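You operate a simulated robot arm through the tools that you are given. There is no shell and no other tool.

The job below is to be done with a simulated robot arm. You get a single attempt, and the scene is never put back.

## Task
Put things in order on the top of the packing bench. At the end: the black post from the top of the packing bench stands where the grey tag (marked "Pass") stood; the grey eyelet block (marked "1.75") from the top of the packing bench stands on top of the high yellow wheel; the grey tag from the top of the packing bench stands where the black bung stood; the black bung stands on top of the grey tub; whatever was shut is shut again. Leave all else as you found it, and nothing knocked over.
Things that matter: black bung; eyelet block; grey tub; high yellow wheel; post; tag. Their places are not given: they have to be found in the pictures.

Only the result counts: the job must be done as asked and must still hold three seconds after the hand-in. Knocking over, shifting, dropping, spilling or breaking anything else fails it.

## Robot
A 6-joint arm with a two-finger gripper, fixed in place. Base frame: the origin is at the foot of the arm, x ahead of it, y to its left, z up; the work surface is at about z = 0. Lengths are in cm, angles in degrees, forces in N, time in s.
With the tool pointing down near the work surface it reaches from about 24 to 62 cm from the base axis. Its first joint turns from -66.0 to 66.0 degrees. Payload 1.37 kg.
The tool frame sits at the grasp point between the pads (the TCP): z along the fingers, y along the line on which they close. The tips reach 2.2 cm beyond it. The gripper opens to 9.2 cm; its body begins 6.5 cm behind the TCP.
Orientation is that of the tool frame in the base frame, as [roll, pitch, yaw] about the fixed x, y, z axes, in that order (R = Rz(yaw) Ry(pitch) Rx(roll)). With the fingers straight down and closing along the base's y, the tool's x points along the base's -x, its y along +y and its z along -z.

## Interface
- The arm moves only by the tool send_rows. Its arguments are lists of equal length, an entry for each row: "xyz": the shift along the tool's x, y, z in mm, a list of three; "dr": the turn, a rotation vector about the tool's x, y, z in degrees, a list of three. In form: {"xyz": [[dx, dy, dz], ...], "dr": [[ax, ay, az], ...]}. A call has 1 to 20 rows; each row is the pose to reach, as a shift and turn from the pose commanded when the call began, along the tool's axes at that moment. "fingers" is the gripper command, from -1 (shut) to 1 (fully open), values between in proportion, set as the call begins (left out, the last holds). Each row takes 0.2 s and may step no farther than 5 cm and 8.6 degrees from the row before; otherwise, or with a gripper value out of range, the whole call is refused. A pose out of reach is approached as far as the arm can. The call stops where the force on the tool passes 40 N (or 10 N more than at its start, if that is more) or the arm is blocked; 0.2 s more then pass. Each finger travels about 5.99 cm/s and halts on what it meets, pressing with about 26 N; the grip force reading is that of the motor and also rises with nothing between the fingers. The clock runs only during rows and for 0.2 s after the last one: add rows that repeat a pose to give the fingers time. The reply holds the time, the measured pose of the TCP, the force on the tool along the base axes, the opening and the grip force, in the units named above and with some noise, with the torque about the TCP (base axes, N m) and any sound that the robot's microphone picked up, and new pictures: "pictures" is both (left out), scene, wrist or none.
- Cameras (640 x 400 px; columns grow to the right, rows downward): "scene" is fixed at [3.24, -43.14, 57.7]; the picture's right is [0.80, -0.60, 0.00], its down [-0.38, -0.50, -0.78] and it looks along [0.47, 0.62, -0.63] (base axes); focal length 227 px, centre (320, 200). "wrist" rides on the gripper at [7.1, 1.9, -10.2] in the tool frame; the picture's right is [-0.26, 0.97, 0.00], its down [-0.75, -0.20, -0.62] and it looks along [-0.60, -0.16, 0.78] (tool axes); focal length 280 px, centre (320, 200).
- measure_at(camera, pixels): for up to 12 pixels [column, row] of the newest picture of that camera ("zoom" is the newest enlarged one), the place [x, y, z] in the base frame of the surface seen there, good to about 0.2 cm. No time passes.
- zoom(camera, box): a new picture of the part [left, top, right, bottom] of that camera's present view, enlarged. No time passes.
- sign_off(): hands the job in; it is judged then, once.

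Unless the task says otherwise, let go and move clear before handing in.

The tools are called after "Emit:" as a command line: name --argument value ..., lists and objects as JSON in quotes. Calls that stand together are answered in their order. send_rows: Moves the arm, as the interface text tells. Its arguments: {"type":"object","properties":{"xyz":{"type":"array"},"dr":{"type":"array"},"fingers":{"type":"number"},"pictures":{"type":"string","enum":["both","scene","wrist","none"]}},"required":["xyz","dr"]} The other tools are called the same way: measure_at (camera, pixels) gives the place of the surface under pixels of a picture; zoom (camera, box) takes an enlarged picture of a part of a camera's view; sign_off () hands the job in.

At the start:

```text
clock: 0.0
tool_pos: [29.66, 21.71, 30.13]
tcp_rot: [-180.0, 0.1, -180.0]
contact_force: [-1.2, 0.0, -0.6]
torque: [-0.03, 0.02, 0.04]
width: 9.21
grip_force: 0.2
```

scene: 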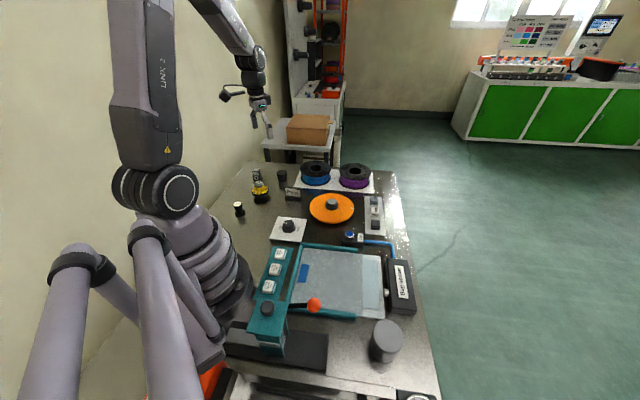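
wrist: 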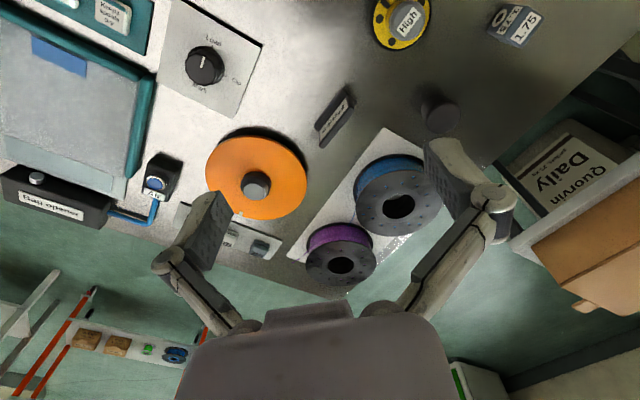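

The scene picture shows a bench with a yellow wheel near (260,195), a small post near (239,208), a black cylinder near (282,176), a tag near (292,193) and a grey tub near (386,340). I will zoom in to identify each one.

Emit:
zoom --camera "scene" --box '[220, 150, 320, 220]'

Emit:
zoom --camera "scene" --box '[220, 220, 440, 400]'

Emit:
zoom --camera "wrist" --box '[300, 0, 640, 200]'

Emit:
zoom --camera "scene" --box '[260, 150, 420, 250]'

```text
5.71 times, centred on (270, 185) of scene
```

zoom: 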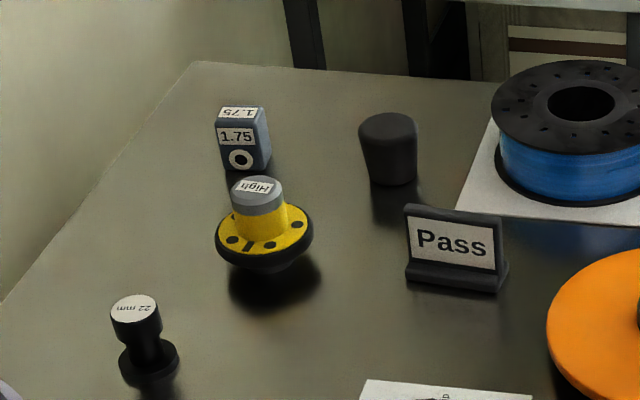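

```text
2.22 times, centred on (330, 310) of scene
```

zoom: 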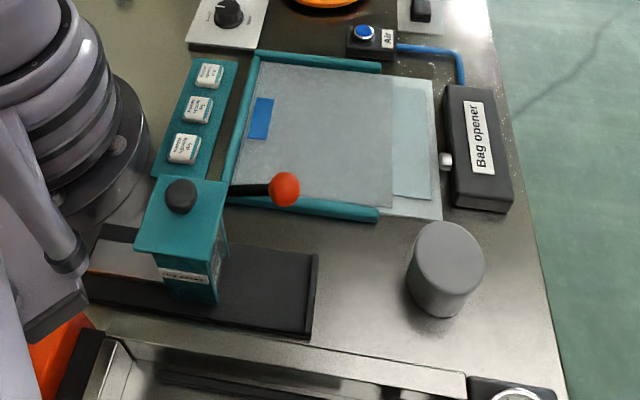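

```text
1.88 times, centred on (470, 100) of wrist
```

zoom: 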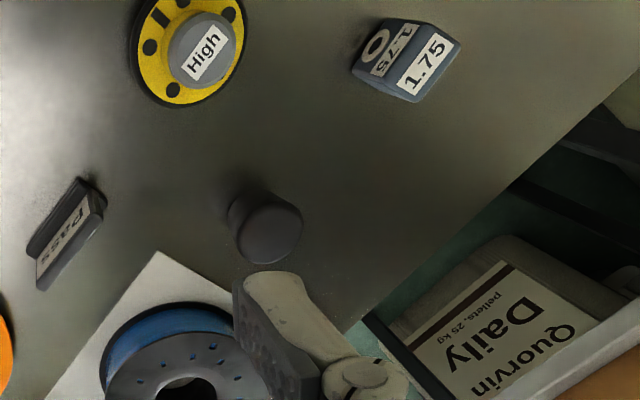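

```text
4.00 times, centred on (340, 200) of scene
```

zoom: 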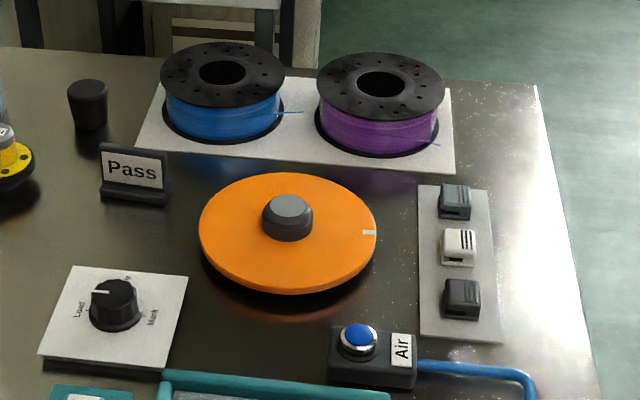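

The post ("22 mm"), the wheel ("High"), the eyelet block, the bung, the tag and the tub are all identified. I'll now measure the tops and bases of the far-end objects, using a tight zoom.

Emit:
zoom --camera "scene" --box '[220, 150, 320, 220]'

Emit:
measure_at --camera "zoom" --pixels '[[135, 308], [175, 365], [122, 370], [258, 185], [240, 110], [238, 165], [388, 122], [392, 180], [408, 207], [498, 225], [410, 280], [497, 290]]'

Emit:
measure_at --camera "scene" --pixels '[[386, 330], [374, 328], [401, 330], [388, 320], [388, 345], [384, 361], [260, 215], [330, 330], [400, 320], [420, 360]]'

Emit:
measure_at --camera "wrist" --pixels '[[408, 18], [440, 118], [520, 30], [500, 18], [345, 100], [322, 135], [336, 118], [402, 8], [390, 40], [430, 10], [500, 5], [540, 15]]'

```text
5.71 times, centred on (270, 185) of scene
```

zoom: 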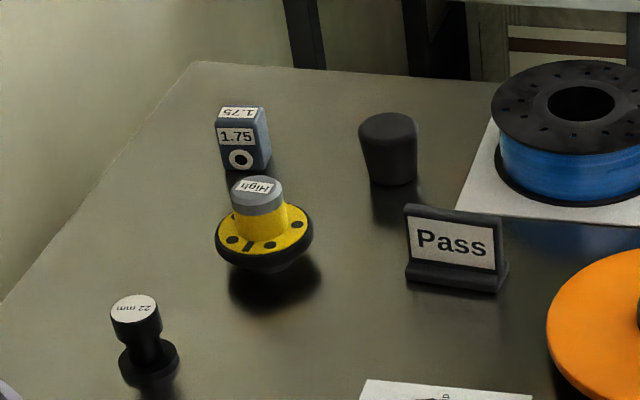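

```text
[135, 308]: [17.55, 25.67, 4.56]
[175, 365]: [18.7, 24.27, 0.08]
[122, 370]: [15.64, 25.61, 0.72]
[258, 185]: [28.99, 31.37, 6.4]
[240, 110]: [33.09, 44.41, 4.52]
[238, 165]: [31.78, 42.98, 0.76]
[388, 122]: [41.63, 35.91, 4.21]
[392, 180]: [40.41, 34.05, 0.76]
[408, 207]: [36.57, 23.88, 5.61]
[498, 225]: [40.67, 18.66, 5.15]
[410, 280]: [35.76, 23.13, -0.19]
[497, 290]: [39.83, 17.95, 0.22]
```

```text
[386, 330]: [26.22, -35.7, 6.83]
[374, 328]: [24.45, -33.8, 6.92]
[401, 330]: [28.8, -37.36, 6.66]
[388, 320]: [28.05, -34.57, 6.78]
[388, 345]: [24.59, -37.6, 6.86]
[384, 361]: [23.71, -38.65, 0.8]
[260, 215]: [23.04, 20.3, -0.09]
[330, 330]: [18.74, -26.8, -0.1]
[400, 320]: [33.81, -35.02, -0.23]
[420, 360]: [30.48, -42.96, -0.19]
```

```text
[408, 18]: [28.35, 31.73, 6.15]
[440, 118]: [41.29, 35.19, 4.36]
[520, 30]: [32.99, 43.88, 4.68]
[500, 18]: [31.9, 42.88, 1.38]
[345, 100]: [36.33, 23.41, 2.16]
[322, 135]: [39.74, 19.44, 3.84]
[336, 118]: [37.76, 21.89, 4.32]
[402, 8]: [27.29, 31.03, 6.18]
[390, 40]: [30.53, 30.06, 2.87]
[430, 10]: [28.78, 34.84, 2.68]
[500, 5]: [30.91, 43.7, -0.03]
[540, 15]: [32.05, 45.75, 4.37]
```

Rough positions are known: post ≈(17.5,25.7), wheel ≈(28.6,31.5), block ≈(33,44), bung ≈(41.5,35.5), tag ≈(38.2,20.9), tub ≈(26.3,-36). I will zoom tighter on each for shape and centre.

Emit:
zoom --camera "scene" --box '[272, 160, 304, 180]'

Emit:
measure_at --camera "zoom" --pixels '[[140, 225], [180, 205], [220, 195], [260, 215], [200, 240], [240, 240], [205, 220], [230, 210], [140, 300], [270, 300], [170, 380], [240, 385]]'

Emit:
zoom --camera "scene" --box '[280, 180, 312, 200]'

Emit:
zoom --camera "scene" --box '[244, 163, 276, 183]'

Emit:
zoom --camera "scene" --box '[244, 178, 280, 203]'

Emit:
zoom --camera "scene" --box '[228, 198, 260, 218]'

Emit:
zoom --camera "wrist" --box '[300, 70, 480, 190]'

```text
16.00 times, centred on (288, 170) of scene
```

zoom: 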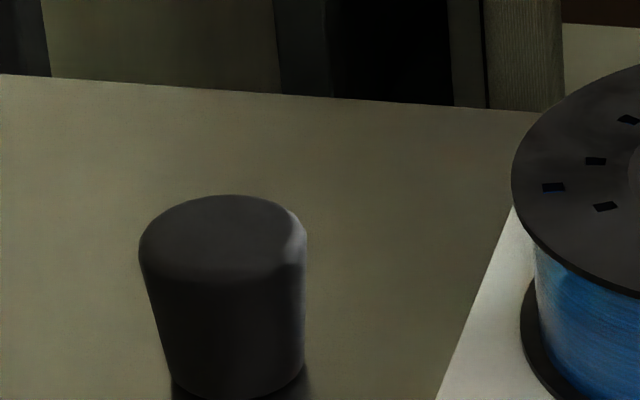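

```text
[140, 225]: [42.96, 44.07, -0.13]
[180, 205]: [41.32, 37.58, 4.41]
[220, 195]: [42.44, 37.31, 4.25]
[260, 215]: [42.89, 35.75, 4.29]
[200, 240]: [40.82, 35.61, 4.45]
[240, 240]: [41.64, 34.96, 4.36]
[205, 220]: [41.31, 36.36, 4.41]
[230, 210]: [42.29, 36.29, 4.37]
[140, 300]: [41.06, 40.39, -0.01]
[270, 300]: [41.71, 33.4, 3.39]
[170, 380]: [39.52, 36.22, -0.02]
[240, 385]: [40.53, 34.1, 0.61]
```

```text
16.00 times, centred on (296, 190) of scene
```

zoom: 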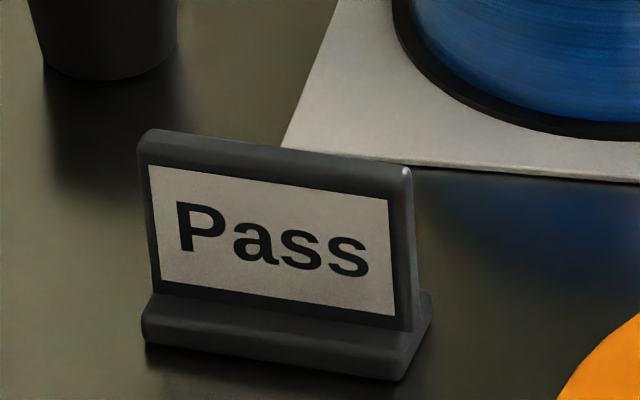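

```text
16.00 times, centred on (260, 173) of scene
```

zoom: 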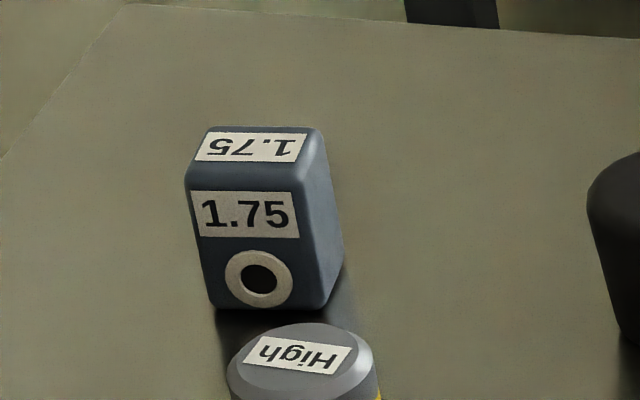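

```text
16.00 times, centred on (262, 190) of scene
```

zoom: 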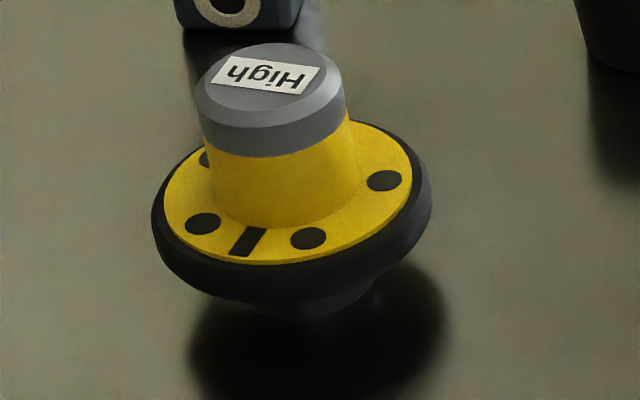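

```text
16.00 times, centred on (244, 208) of scene
```

zoom: 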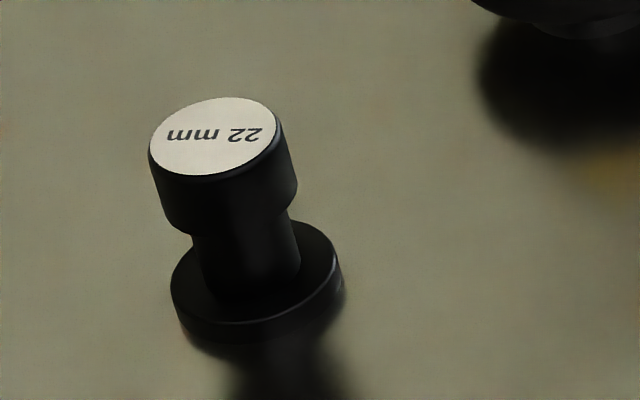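

```text
3.33 times, centred on (390, 130) of wrist
```

zoom: 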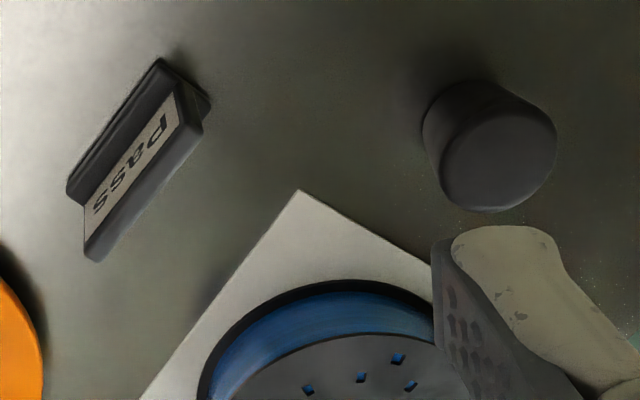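

The bung looks like a 4.5 cm tapered plug centred near (41.3,35.4), and the tag is a leaning plate with a foot. I'll bring the wrist camera around, turned 45°, to see the far cluster closer.

Emit:
send_rows --xyz '[[9.4, 10.5, 3.5], [18.9, 21, 7.1], [28.3, 31.5, 10.6], [37.7, 42, 14.2], [47.2, 52.4, 17.7], [56.6, 62.9, 21.3]]' --dr '[[0, 0, -7.5], [0, 0, -15], [0, 0, -22.5], [0, 0, -30], [0, 0, -37.5], [0, 0, -45]]' --fingers 1

```text
clock: 1.4
tool_pos: [23.91, 27.89, 28.11]
tcp_rot: [180.0, 0.0, -134.9]
contact_force: [0.7, 0.5, -0.9]
torque: [0.0, 0.03, 0.0]
width: 9.19
grip_force: 0.0
```

scene: 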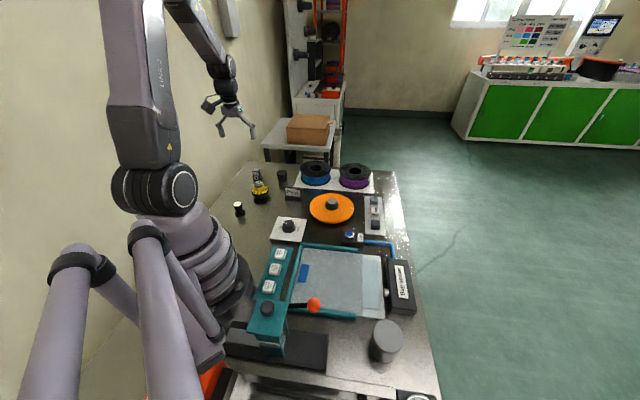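
wrist: 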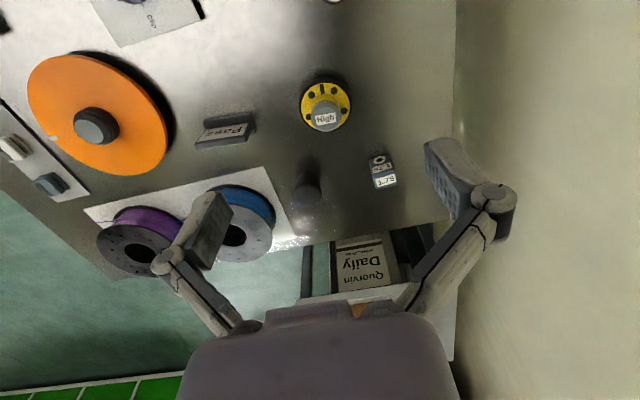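

The wrist picture now shows the wheel (325,107), tag (225,130), bung (306,195) and block (382,172). I will zoom and measure each of them.

Emit:
zoom --camera "wrist" --box '[274, 165, 338, 205]'

Emit:
measure_at --camera "zoom" --pixels '[[200, 300], [320, 240], [440, 300], [320, 370], [320, 300], [260, 260], [380, 340], [300, 120], [560, 250], [200, 200], [440, 200], [320, 180]]'

Emit:
zoom --camera "wrist" --box '[185, 100, 265, 150]'

Emit:
measure_at --camera "zoom" --pixels '[[100, 380], [480, 310], [80, 300], [500, 180], [180, 160], [500, 100], [330, 300], [300, 230], [300, 345], [520, 200], [340, 150], [200, 190]]'

Emit:
zoom --camera "wrist" --box '[285, 75, 365, 125]'

Emit:
measure_at --camera "zoom" --pixels '[[330, 300], [240, 310], [420, 310], [330, 240], [330, 370], [150, 200], [480, 150], [300, 60], [330, 210], [200, 340], [480, 340], [280, 170]]'

Emit:
zoom --camera "wrist" --box '[350, 150, 414, 190]'

Emit:
measure_at --camera "zoom" --pixels '[[240, 360], [440, 340], [240, 270], [430, 240], [340, 300], [230, 100], [400, 60], [300, 130], [340, 230], [250, 230], [430, 210], [460, 250]]'

```text
10.00 times, centred on (306, 185) of wrist
```

zoom: 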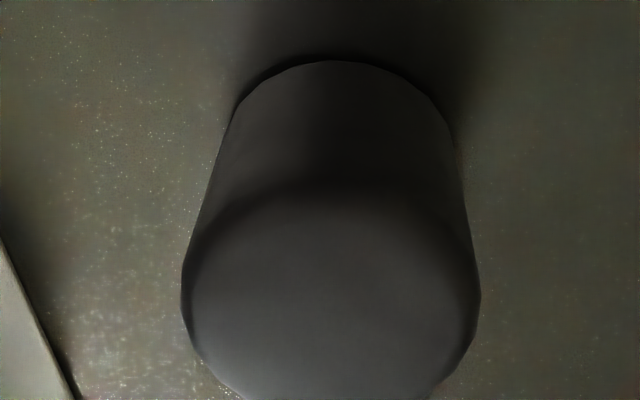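

```text
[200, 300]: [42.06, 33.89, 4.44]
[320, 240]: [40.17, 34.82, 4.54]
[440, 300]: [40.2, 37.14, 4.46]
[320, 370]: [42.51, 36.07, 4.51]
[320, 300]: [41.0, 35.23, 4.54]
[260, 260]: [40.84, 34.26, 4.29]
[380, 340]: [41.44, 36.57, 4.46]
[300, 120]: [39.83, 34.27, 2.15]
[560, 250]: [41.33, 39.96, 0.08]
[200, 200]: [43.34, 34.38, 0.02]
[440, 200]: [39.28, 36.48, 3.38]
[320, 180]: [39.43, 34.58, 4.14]
```

```text
8.00 times, centred on (225, 125) of wrist
```

zoom: 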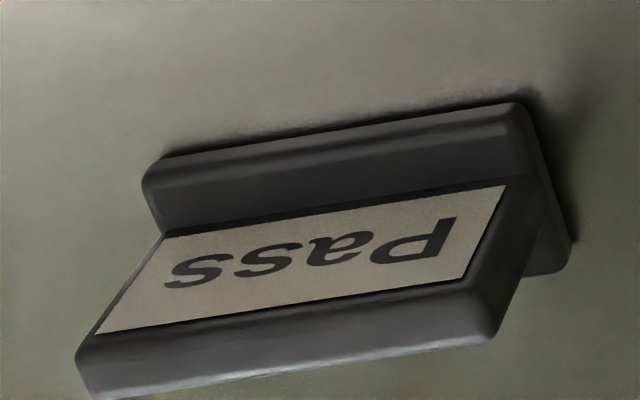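

```text
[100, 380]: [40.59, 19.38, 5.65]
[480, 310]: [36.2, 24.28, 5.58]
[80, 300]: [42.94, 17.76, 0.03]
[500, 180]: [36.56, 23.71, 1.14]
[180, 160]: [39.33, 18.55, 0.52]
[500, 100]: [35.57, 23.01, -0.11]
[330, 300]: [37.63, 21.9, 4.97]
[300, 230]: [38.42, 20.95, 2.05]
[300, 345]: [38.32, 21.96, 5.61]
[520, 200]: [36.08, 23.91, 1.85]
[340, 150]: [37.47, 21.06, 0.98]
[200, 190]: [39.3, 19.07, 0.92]
```

```text
8.00 times, centred on (325, 100) of wrist
```

zoom: 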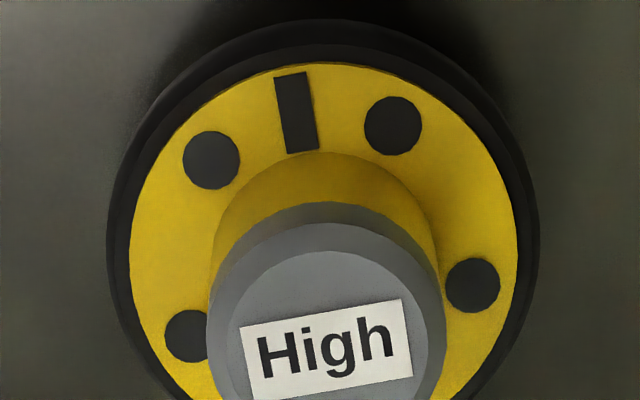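

```text
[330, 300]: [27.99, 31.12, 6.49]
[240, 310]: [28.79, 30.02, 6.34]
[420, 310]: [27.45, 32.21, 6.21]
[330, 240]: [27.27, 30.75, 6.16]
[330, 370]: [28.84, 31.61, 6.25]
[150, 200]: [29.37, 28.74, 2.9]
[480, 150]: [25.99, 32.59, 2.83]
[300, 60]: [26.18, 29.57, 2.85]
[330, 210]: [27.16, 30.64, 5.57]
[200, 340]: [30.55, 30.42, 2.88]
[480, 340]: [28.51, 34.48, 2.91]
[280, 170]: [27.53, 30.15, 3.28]
```

```text
10.00 times, centred on (382, 170) of wrist
```

zoom: 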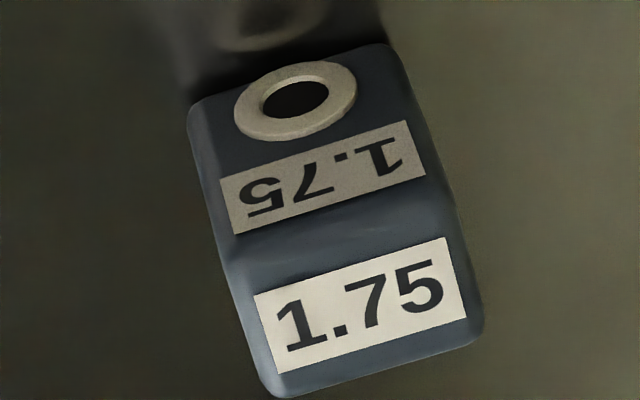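

```text
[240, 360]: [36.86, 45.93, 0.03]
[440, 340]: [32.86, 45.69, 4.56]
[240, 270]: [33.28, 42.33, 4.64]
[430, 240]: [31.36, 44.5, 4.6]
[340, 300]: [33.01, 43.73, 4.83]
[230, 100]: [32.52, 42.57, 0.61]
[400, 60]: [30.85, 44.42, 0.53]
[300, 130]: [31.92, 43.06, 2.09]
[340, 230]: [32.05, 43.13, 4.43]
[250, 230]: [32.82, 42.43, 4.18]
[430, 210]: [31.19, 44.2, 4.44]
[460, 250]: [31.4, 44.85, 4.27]
```

The bung top centre comes out near (41.1,35.45) and the wheel hub top is at about z 6.4. Before planning the approach I'll measure the obstacles: spools, white plate, tub surroundings and the press.

Emit:
measure_at --camera "wrist" --pixels '[[262, 166], [275, 200], [285, 230], [255, 190], [272, 208], [265, 240], [240, 250], [225, 182], [296, 243], [400, 215], [440, 100], [350, 235]]'

Emit:
measure_at --camera "scene" --pixels '[[316, 305], [268, 308], [250, 300], [276, 255], [285, 335], [330, 335], [400, 290], [412, 300], [417, 397], [400, 360], [372, 355], [289, 225]]'

Emit:
zoom --camera "scene" --box '[346, 305, 426, 355]'

Emit:
zoom --camera "scene" --box '[360, 310, 440, 400]'

```text
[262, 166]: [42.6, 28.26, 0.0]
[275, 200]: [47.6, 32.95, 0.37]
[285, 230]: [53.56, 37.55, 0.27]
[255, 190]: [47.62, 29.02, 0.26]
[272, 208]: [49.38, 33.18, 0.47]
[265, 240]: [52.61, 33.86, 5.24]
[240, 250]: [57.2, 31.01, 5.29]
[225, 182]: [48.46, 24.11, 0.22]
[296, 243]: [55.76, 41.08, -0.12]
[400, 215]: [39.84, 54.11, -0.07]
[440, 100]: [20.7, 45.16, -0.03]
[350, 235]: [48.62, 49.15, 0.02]
```

```text
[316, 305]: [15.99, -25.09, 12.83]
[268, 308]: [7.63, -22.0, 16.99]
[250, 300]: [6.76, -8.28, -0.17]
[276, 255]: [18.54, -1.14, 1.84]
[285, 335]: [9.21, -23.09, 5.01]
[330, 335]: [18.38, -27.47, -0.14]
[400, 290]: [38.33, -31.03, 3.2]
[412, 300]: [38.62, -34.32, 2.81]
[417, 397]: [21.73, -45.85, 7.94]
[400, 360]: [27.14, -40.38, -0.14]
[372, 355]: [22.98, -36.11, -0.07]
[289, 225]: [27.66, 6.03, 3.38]
```

```text
8.00 times, centred on (386, 330) of scene
```

zoom: 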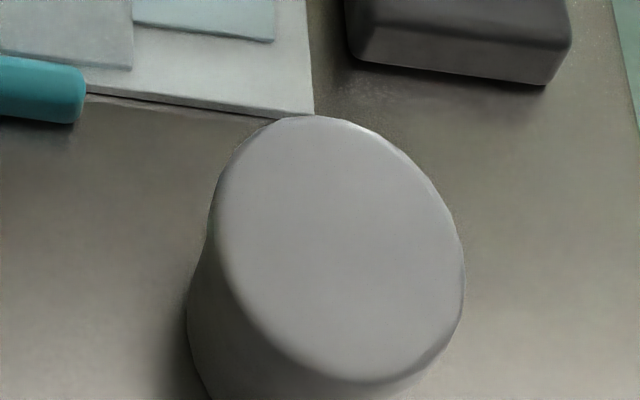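

```text
4.44 times, centred on (400, 355) of scene
```

zoom: 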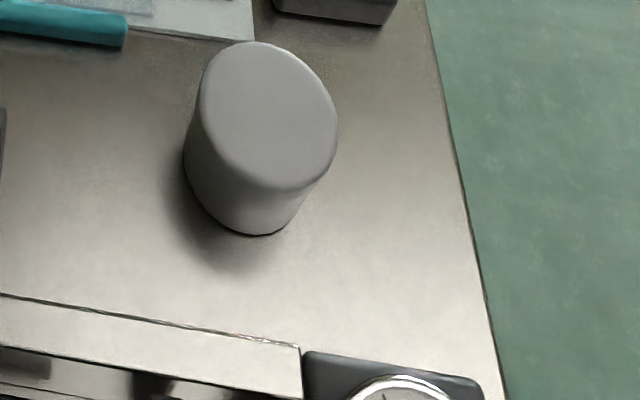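

The spool tops are at about z 5.3, the white plate edge is about 6 cm from the bung, and the tub is a flat-topped cylinder near (26.3,-36) with its top at 6.8. I will move above the bung with the gripper partly open, staying at z≈14.

Emit:
send_rows --xyz '[[-35, -13.6, 28], [-70, -27.2, 56], [-105, -41, 84], [-140, -54.6, 112], [-175, -68.2, 140], [-175, -68.2, 140]]' --dr '[[0, 0, 0], [0, 0, 0], [0, 0, 0], [0, 0, 0], [0, 0, 0], [0, 0, 0]]' --fingers 0.5

```text
clock: 2.8
tool_pos: [41.01, 35.59, 13.79]
tcp_rot: [-179.9, 0.0, -134.9]
contact_force: [-0.1, 0.1, -0.8]
torque: [-0.02, -0.01, 0.02]
width: 6.88
grip_force: 0.0
```

scene: 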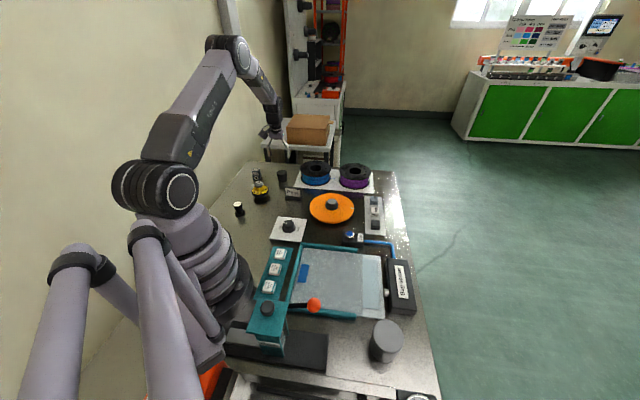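
wrist: 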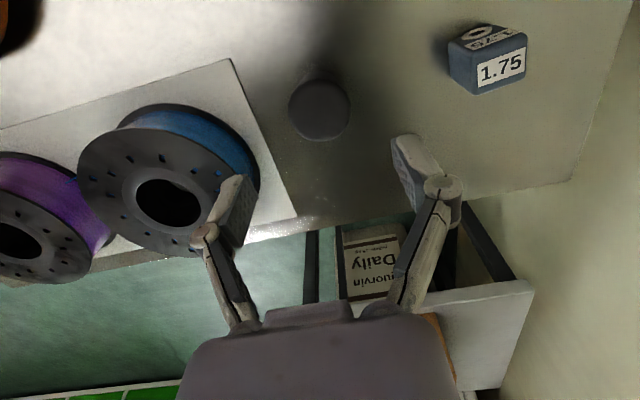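

The arm hovers over the bung (wrist pixel (320,108)), and a shelf with a carton shows at the lower right of the wrist view. I'll check the bung centre again and the clearance to that shelf and the blue spool.

Emit:
measure_at --camera "wrist" --pixels '[[530, 288], [470, 320], [440, 330], [253, 150], [255, 180], [233, 70], [290, 210], [320, 108], [292, 108], [348, 108], [320, 82], [320, 136]]'

Emit:
measure_at --camera "scene" --pixels '[[268, 142], [300, 150], [334, 150], [305, 125], [325, 120], [290, 135], [330, 135]]'

Emit:
zoom --camera "wrist" --box '[270, 60, 370, 150]'

Emit:
zoom --camera "scene" --box '[230, 90, 350, 200]'

```text
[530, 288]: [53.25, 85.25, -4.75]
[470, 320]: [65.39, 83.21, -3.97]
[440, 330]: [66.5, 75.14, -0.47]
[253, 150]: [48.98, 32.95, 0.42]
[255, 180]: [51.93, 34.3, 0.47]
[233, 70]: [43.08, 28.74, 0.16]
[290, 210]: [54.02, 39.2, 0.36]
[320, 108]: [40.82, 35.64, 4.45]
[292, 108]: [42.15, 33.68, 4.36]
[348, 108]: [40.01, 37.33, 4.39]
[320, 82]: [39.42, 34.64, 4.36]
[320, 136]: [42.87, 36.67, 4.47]
```

```text
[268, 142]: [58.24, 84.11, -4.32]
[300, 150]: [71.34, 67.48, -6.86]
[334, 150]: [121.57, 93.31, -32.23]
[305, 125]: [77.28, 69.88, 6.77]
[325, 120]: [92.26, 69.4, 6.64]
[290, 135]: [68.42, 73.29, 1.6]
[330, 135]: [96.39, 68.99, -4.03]
```

```text
4.44 times, centred on (320, 105) of wrist
```

zoom: 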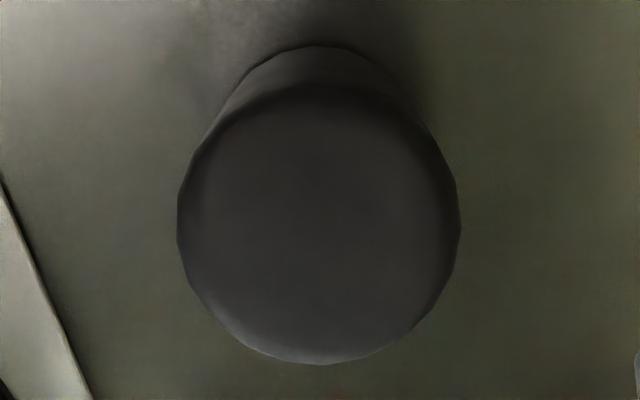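

```text
3.64 times, centred on (290, 145) of scene
```

zoom: 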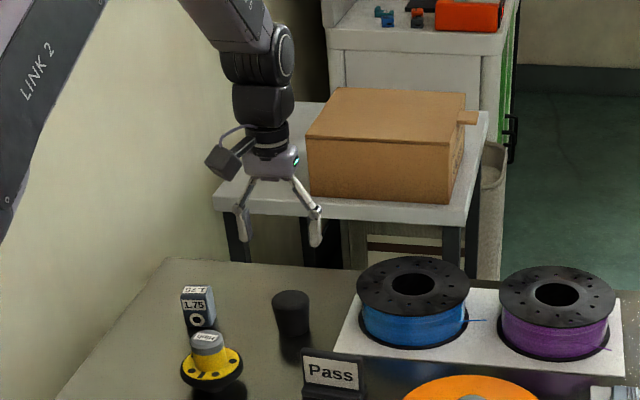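

The bung centre averages (41.08,35.58), which matches the TCP position (41.01,35.59). The shelf is well clear (y>67), so I'll descend 10.8 cm.

Emit:
send_rows --xyz '[[0, 0, 35], [0, 0, 70], [0, 0, 95], [0, 0, 108], [0, 0, 108]]' --dr '[[0, 0, 0], [0, 0, 0], [0, 0, 0], [0, 0, 0], [0, 0, 0]]' --fingers 0.5

```text
clock: 4.0
tool_pos: [41.01, 35.45, 2.98]
tcp_rot: [-180.0, 0.1, -135.0]
contact_force: [0.0, -0.1, 0.2]
torque: [-0.01, -0.02, 0.01]
width: 6.91
grip_force: 0.0
```

scene: 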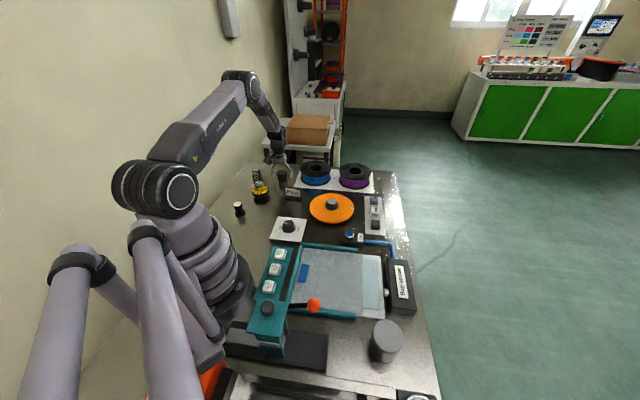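
wrist: 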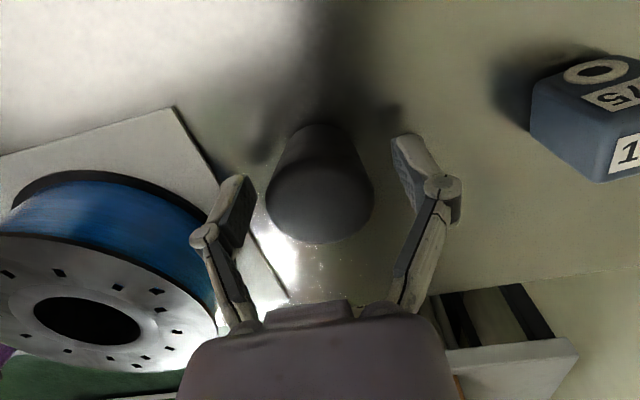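

The bung (320,185) sits centred between the two pads at (235,205) and (405,165), with no contact force. Now I'll close the fingers.

Emit:
send_rows --xyz '[[0, 0, 0], [0, 0, 0], [0, 0, 0], [0, 0, 0]]' --dr '[[0, 0, 0], [0, 0, 0], [0, 0, 0], [0, 0, 0]]' --fingers -1

```text
clock: 5.0
tool_pos: [41.21, 35.58, 3.25]
tcp_rot: [-179.9, 0.1, -135.0]
contact_force: [-0.3, -1.4, 4.0]
torque: [0.02, 0.01, -0.04]
width: 4.41
grip_force: 26.4
```

scene: 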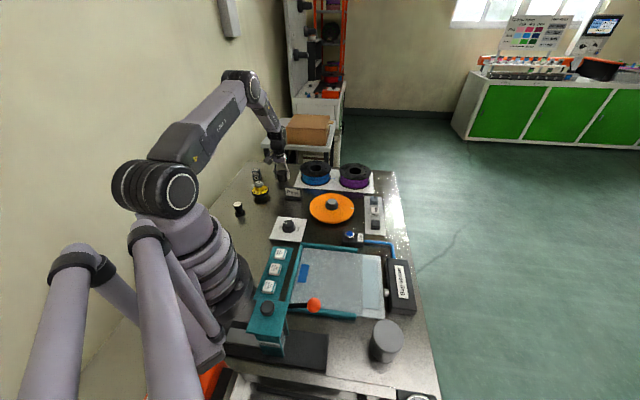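
wrist: 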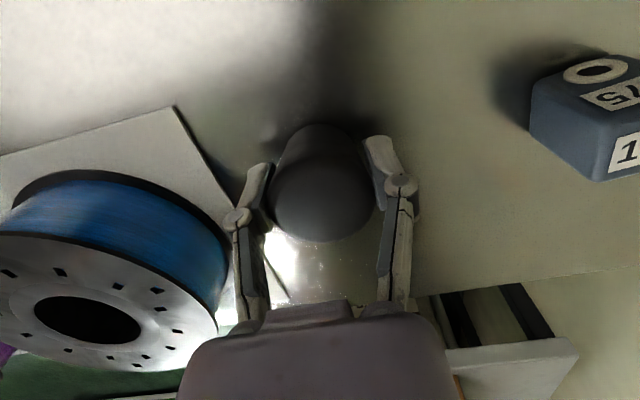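

The grip holds at 4.41 cm width with 26 N, with the bung at about (41.1,35.55). I'll lift gently first, then go higher.

Emit:
send_rows --xyz '[[0, 0, -15], [0, 0, -40], [0, 0, -85], [0, 0, -130], [0, 0, -175], [0, 0, -220], [0, 0, -220]]' --dr '[[0, 0, 0], [0, 0, 0], [0, 0, 0], [0, 0, 0], [0, 0, 0], [0, 0, 0], [0, 0, 0]]' --fingers -1

```text
clock: 6.6
tool_pos: [40.8, 35.5, 25.37]
tcp_rot: [179.8, 0.0, -135.0]
contact_force: [0.0, -0.3, -0.4]
torque: [0.02, 0.02, 0.0]
width: 4.4
grip_force: 25.8
```

scene: 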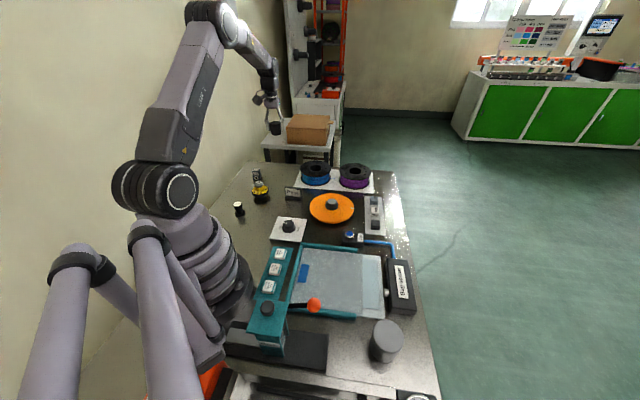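
wrist: 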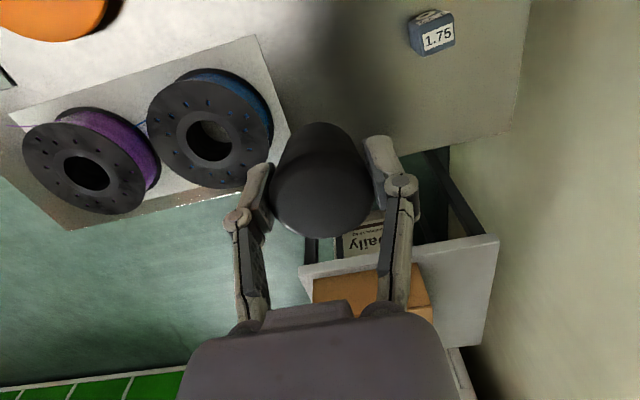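

The bung is held at z≈25, clear of everything. Before crossing over, I'll measure the tub top rim to fix its centre.

Emit:
zoom --camera "scene" --box '[346, 305, 426, 355]'

Emit:
measure_at --camera "zoom" --pixels '[[225, 200], [455, 280], [300, 130], [380, 370], [340, 248], [250, 150], [430, 350], [230, 290], [440, 200], [300, 350], [380, 150], [340, 125]]'

```text
8.00 times, centred on (386, 330) of scene
```

zoom: 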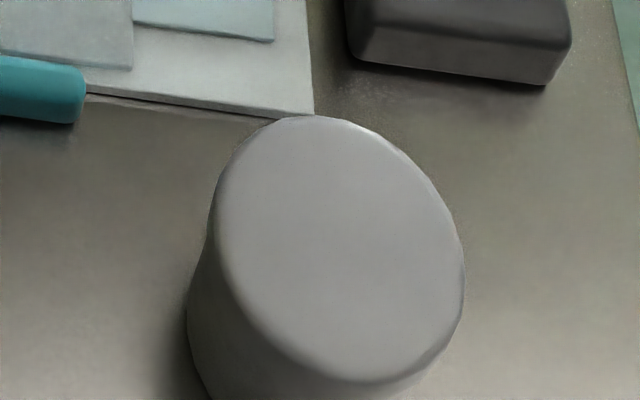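

```text
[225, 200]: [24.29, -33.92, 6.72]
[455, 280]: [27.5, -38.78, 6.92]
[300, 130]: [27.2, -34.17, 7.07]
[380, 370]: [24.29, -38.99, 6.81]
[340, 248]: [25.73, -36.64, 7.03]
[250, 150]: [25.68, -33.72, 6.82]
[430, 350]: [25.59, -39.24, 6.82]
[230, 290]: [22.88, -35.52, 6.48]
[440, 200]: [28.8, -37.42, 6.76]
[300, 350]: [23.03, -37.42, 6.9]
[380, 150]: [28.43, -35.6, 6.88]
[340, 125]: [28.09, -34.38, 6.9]
```

The tub top centre averages (25.77,-36.5) with z≈6.9 and a diameter of about 6 cm. I'll swing the bung there along an arc at z≈25, turning the tool with the base angle.

Emit:
send_rows --xyz '[[9.9, -44.3, 0], [23.3, -87.3, 0], [40.2, -128.5, 0], [60.3, -167.8, 0], [83.5, -205, 0], [109.5, -239.6, 0], [138, -271.8, 0], [168.9, -301.2, 0], [201.9, -327.5, 0], [236.6, -350.9, 0], [272.7, -370.9, 0], [310.1, -387.6, 0], [348.5, -401.1, 0], [387.3, -411.1, 0], [426.7, -417.8, 0], [465.9, -420.9, 0], [504.9, -420.9, 0], [543.3, -417.5, 0], [581, -411, 0], [617.5, -401.4, 0]]' --dr '[[0, 0, 5], [0, 0, 10], [0, 0, 15], [0, 0, 20], [0, 0, 25], [0, 0, 30], [0, 0, 35], [0, 0, 40], [0, 0, 45], [0, 0, 50], [0, 0, 55], [0, 0, 60], [0, 0, 65], [0, 0, 70], [0, 0, 75], [0, 0, 80], [0, 0, 85], [0, 0, 90], [0, 0, 95], [0, 0, 100]]' --fingers -1

```text
clock: 10.8
tool_pos: [25.78, -36.52, 25.23]
tcp_rot: [-180.0, -0.1, 125.0]
contact_force: [0.2, -0.3, -0.9]
torque: [0.04, -0.03, -0.02]
width: 4.37
grip_force: 26.1
```

scene: 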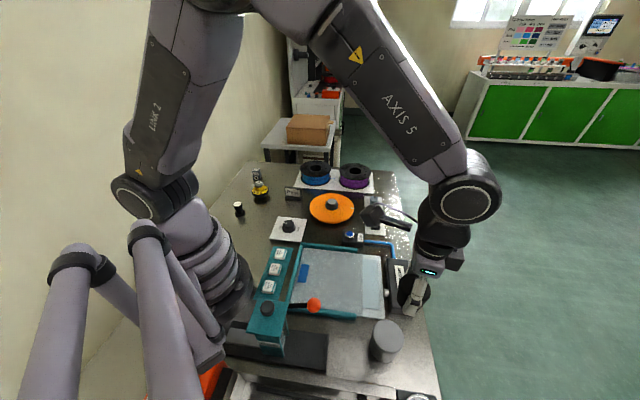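
wrist: 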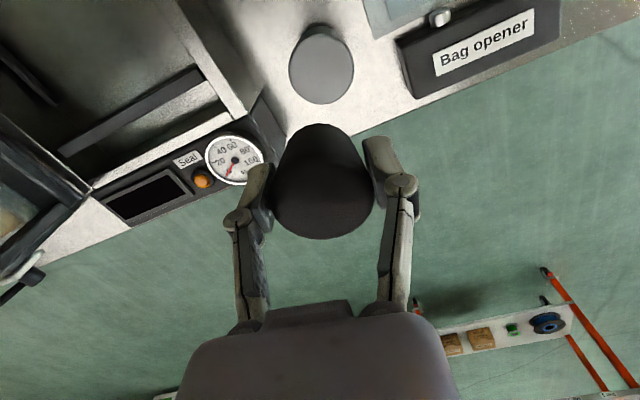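

The arm is now over the tub area at (25.78,-36.52,25.2), and the tub shows at (322,65) in the wrist view. I'll verify its centre from this camera before descending.

Emit:
measure_at --camera "wrist" --pixels '[[321, 70], [292, 70], [350, 70], [321, 42], [321, 98], [300, 50], [342, 90], [342, 50], [300, 90], [255, 130], [235, 160], [410, 75]]'

Emit:
zoom --camera "wrist" --box '[272, 10, 372, 110]'

```text
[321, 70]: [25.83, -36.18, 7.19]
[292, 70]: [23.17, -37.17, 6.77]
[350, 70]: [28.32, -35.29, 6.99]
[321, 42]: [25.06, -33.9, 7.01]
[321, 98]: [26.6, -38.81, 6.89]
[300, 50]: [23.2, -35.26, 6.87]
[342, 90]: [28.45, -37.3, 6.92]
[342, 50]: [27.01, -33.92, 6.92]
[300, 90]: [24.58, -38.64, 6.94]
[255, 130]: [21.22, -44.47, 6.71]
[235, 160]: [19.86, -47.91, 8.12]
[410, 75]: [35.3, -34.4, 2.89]
```

```text
4.00 times, centred on (322, 60) of wrist
```

zoom: 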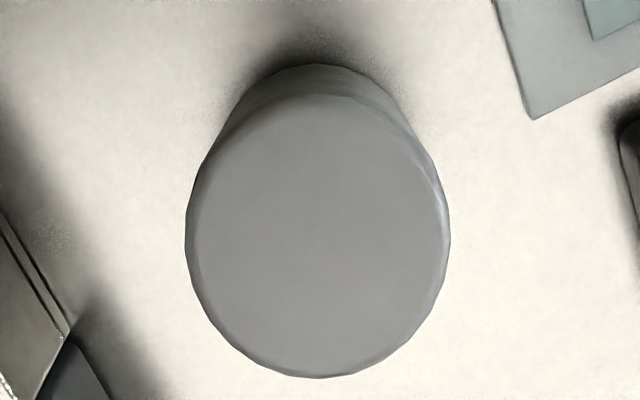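

The tub centre from this side is (25.8,-36.3) with its top at z≈6.95, which matches where I am. I'll descend to just above it, leaving about 4 mm.

Emit:
send_rows --xyz '[[0, 0, 40], [0, 0, 80], [0, 0, 115], [0, 0, 135], [0, 0, 146], [0, 0, 146]]' --dr '[[0, 0, 0], [0, 0, 0], [0, 0, 0], [0, 0, 0], [0, 0, 0], [0, 0, 0]]' --fingers -1

```text
clock: 12.2
tool_pos: [25.8, -36.54, 10.76]
tcp_rot: [180.0, 0.1, 125.1]
contact_force: [-0.1, 0.7, 0.6]
torque: [0.0, 0.01, 0.01]
width: 4.38
grip_force: 26.1
```

scene: 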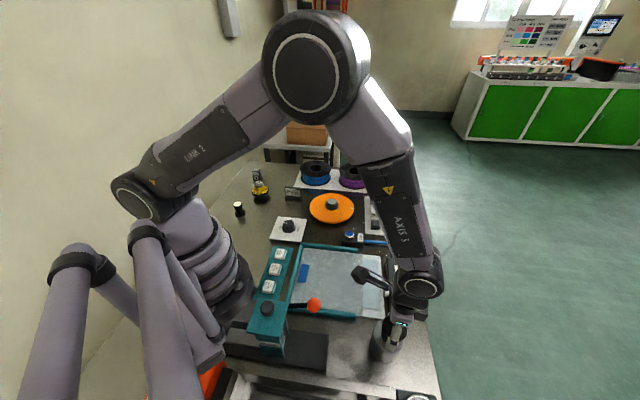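
wrist: 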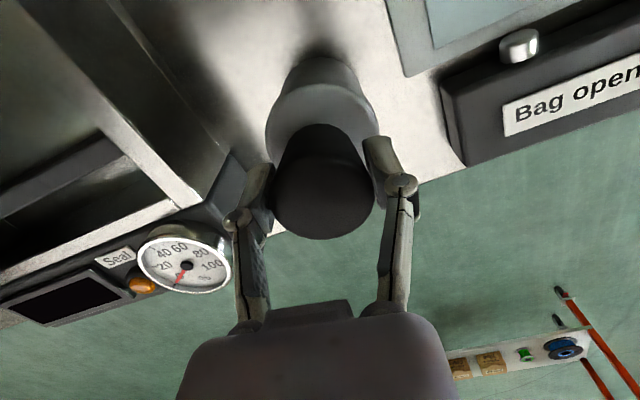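

The bung hangs just over the tub top (322,100–125 in the wrist view), and the force reads near zero. I'll lower it in small steps until it seats.

Emit:
send_rows --xyz '[[0, 0, 2], [0, 0, 3], [0, 0, 4], [0, 0, 4.5], [0, 0, 4.5]]' --dr '[[0, 0, 0], [0, 0, 0], [0, 0, 0], [0, 0, 0], [0, 0, 0]]' --fingers -1

Emit:
zoom --camera "scene" --box '[350, 300, 430, 370]'

```text
clock: 13.4
tool_pos: [26.08, -36.58, 10.27]
tcp_rot: [-180.0, 0.2, 125.1]
contact_force: [-6.4, -0.8, 27.5]
torque: [-0.18, 0.22, -0.04]
width: 4.5
grip_force: 26.6
```

scene: 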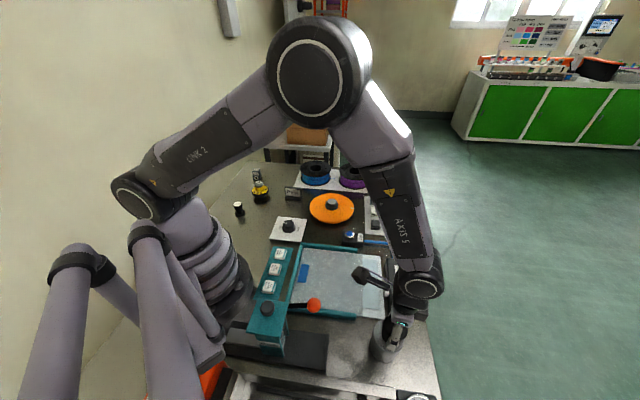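
wrist: 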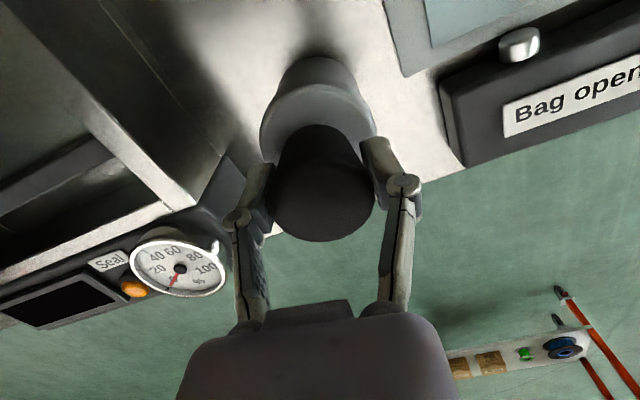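

```text
5.71 times, centred on (390, 335) of scene
```

zoom: 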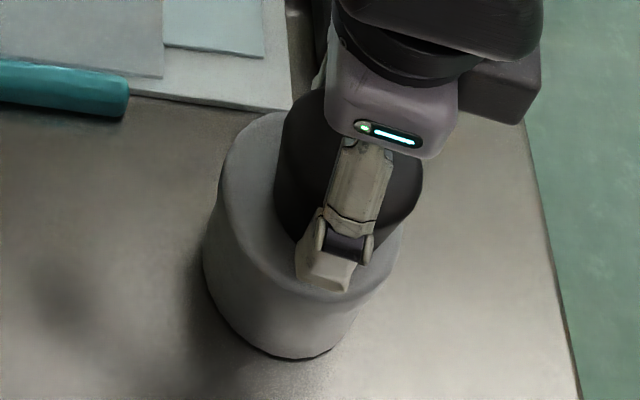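

The bung has touched down with 27 N upward force and a slight sideways push, so it is seated. I'll back off 2.5 mm to ease the pressure before letting go.

Emit:
send_rows --xyz '[[0, 0, -1.2], [0, 0, -2.2], [0, 0, -2.2]]' --dr '[[0, 0, 0], [0, 0, 0], [0, 0, 0]]' --fingers -1

Emit:
zoom --camera "scene" --box '[350, 300, 430, 370]'

Emit:
zoom --camera "wrist" --box '[220, 40, 420, 260]'

Emit:
measure_at --camera "wrist" --pixels '[[320, 80], [275, 120], [365, 120], [320, 115], [320, 145], [320, 185], [280, 190], [365, 190], [320, 230]]'

```text
clock: 14.2
tool_pos: [26.03, -36.44, 10.3]
tcp_rot: [-180.0, -0.1, 124.9]
contact_force: [1.5, -3.5, 6.3]
torque: [-0.1, -0.07, 0.0]
width: 4.37
grip_force: 25.8
```

scene: 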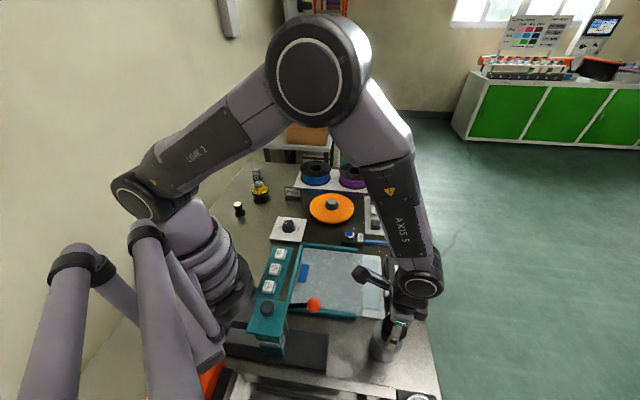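
wrist: 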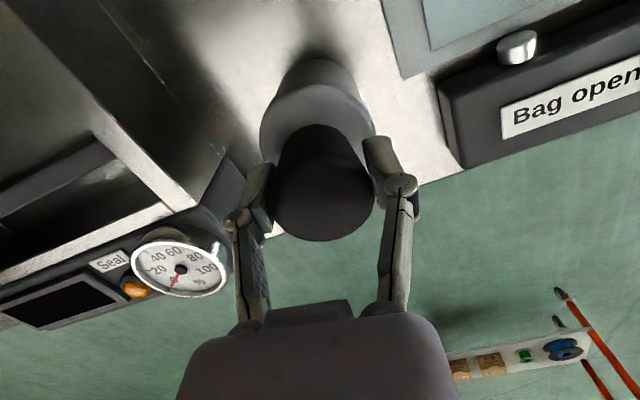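

```text
5.71 times, centred on (390, 335) of scene
```

zoom: 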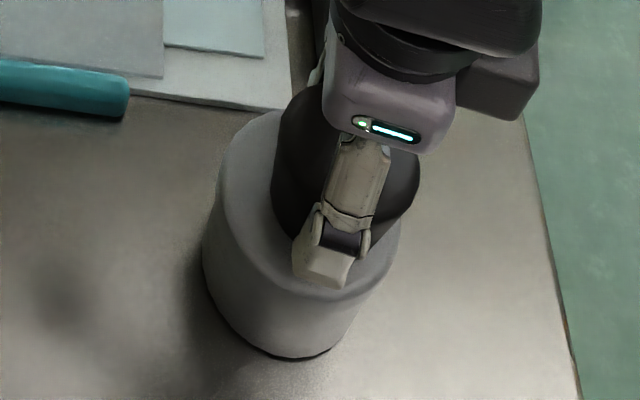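

```text
1.82 times, centred on (320, 150) of wrist
```

zoom: 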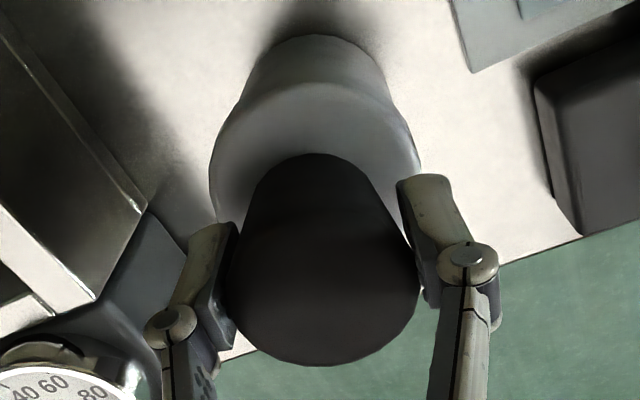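

```text
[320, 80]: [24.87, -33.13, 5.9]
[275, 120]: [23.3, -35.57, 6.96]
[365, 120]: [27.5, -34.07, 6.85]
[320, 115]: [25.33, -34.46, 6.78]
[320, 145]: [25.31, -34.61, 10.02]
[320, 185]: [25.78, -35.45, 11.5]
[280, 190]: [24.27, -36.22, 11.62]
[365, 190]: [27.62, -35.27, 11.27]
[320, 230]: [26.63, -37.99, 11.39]
```

The bung is seated: its top reads z≈11.5 on a tub top at 6.9, nearly centred, and only 6 N remains. I'll open the fingers now.

Emit:
send_rows --xyz '[[0, 0, 0], [0, 0, 0], [0, 0, 0]]' --dr '[[0, 0, 0], [0, 0, 0], [0, 0, 0]]' --fingers 0.5

```text
clock: 15.0
tool_pos: [26.0, -36.55, 10.41]
tcp_rot: [-180.0, -0.1, 125.1]
contact_force: [0.4, -0.3, 0.0]
torque: [0.0, -0.03, -0.01]
width: 6.91
grip_force: 0.0
```

scene: 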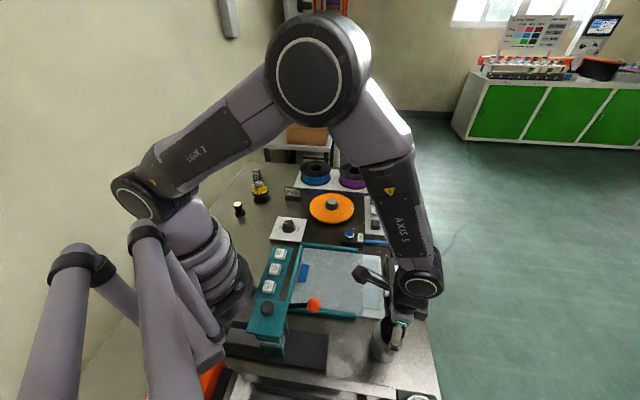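
wrist: 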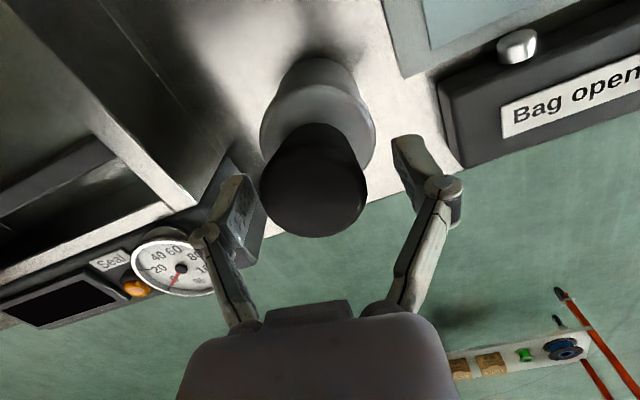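

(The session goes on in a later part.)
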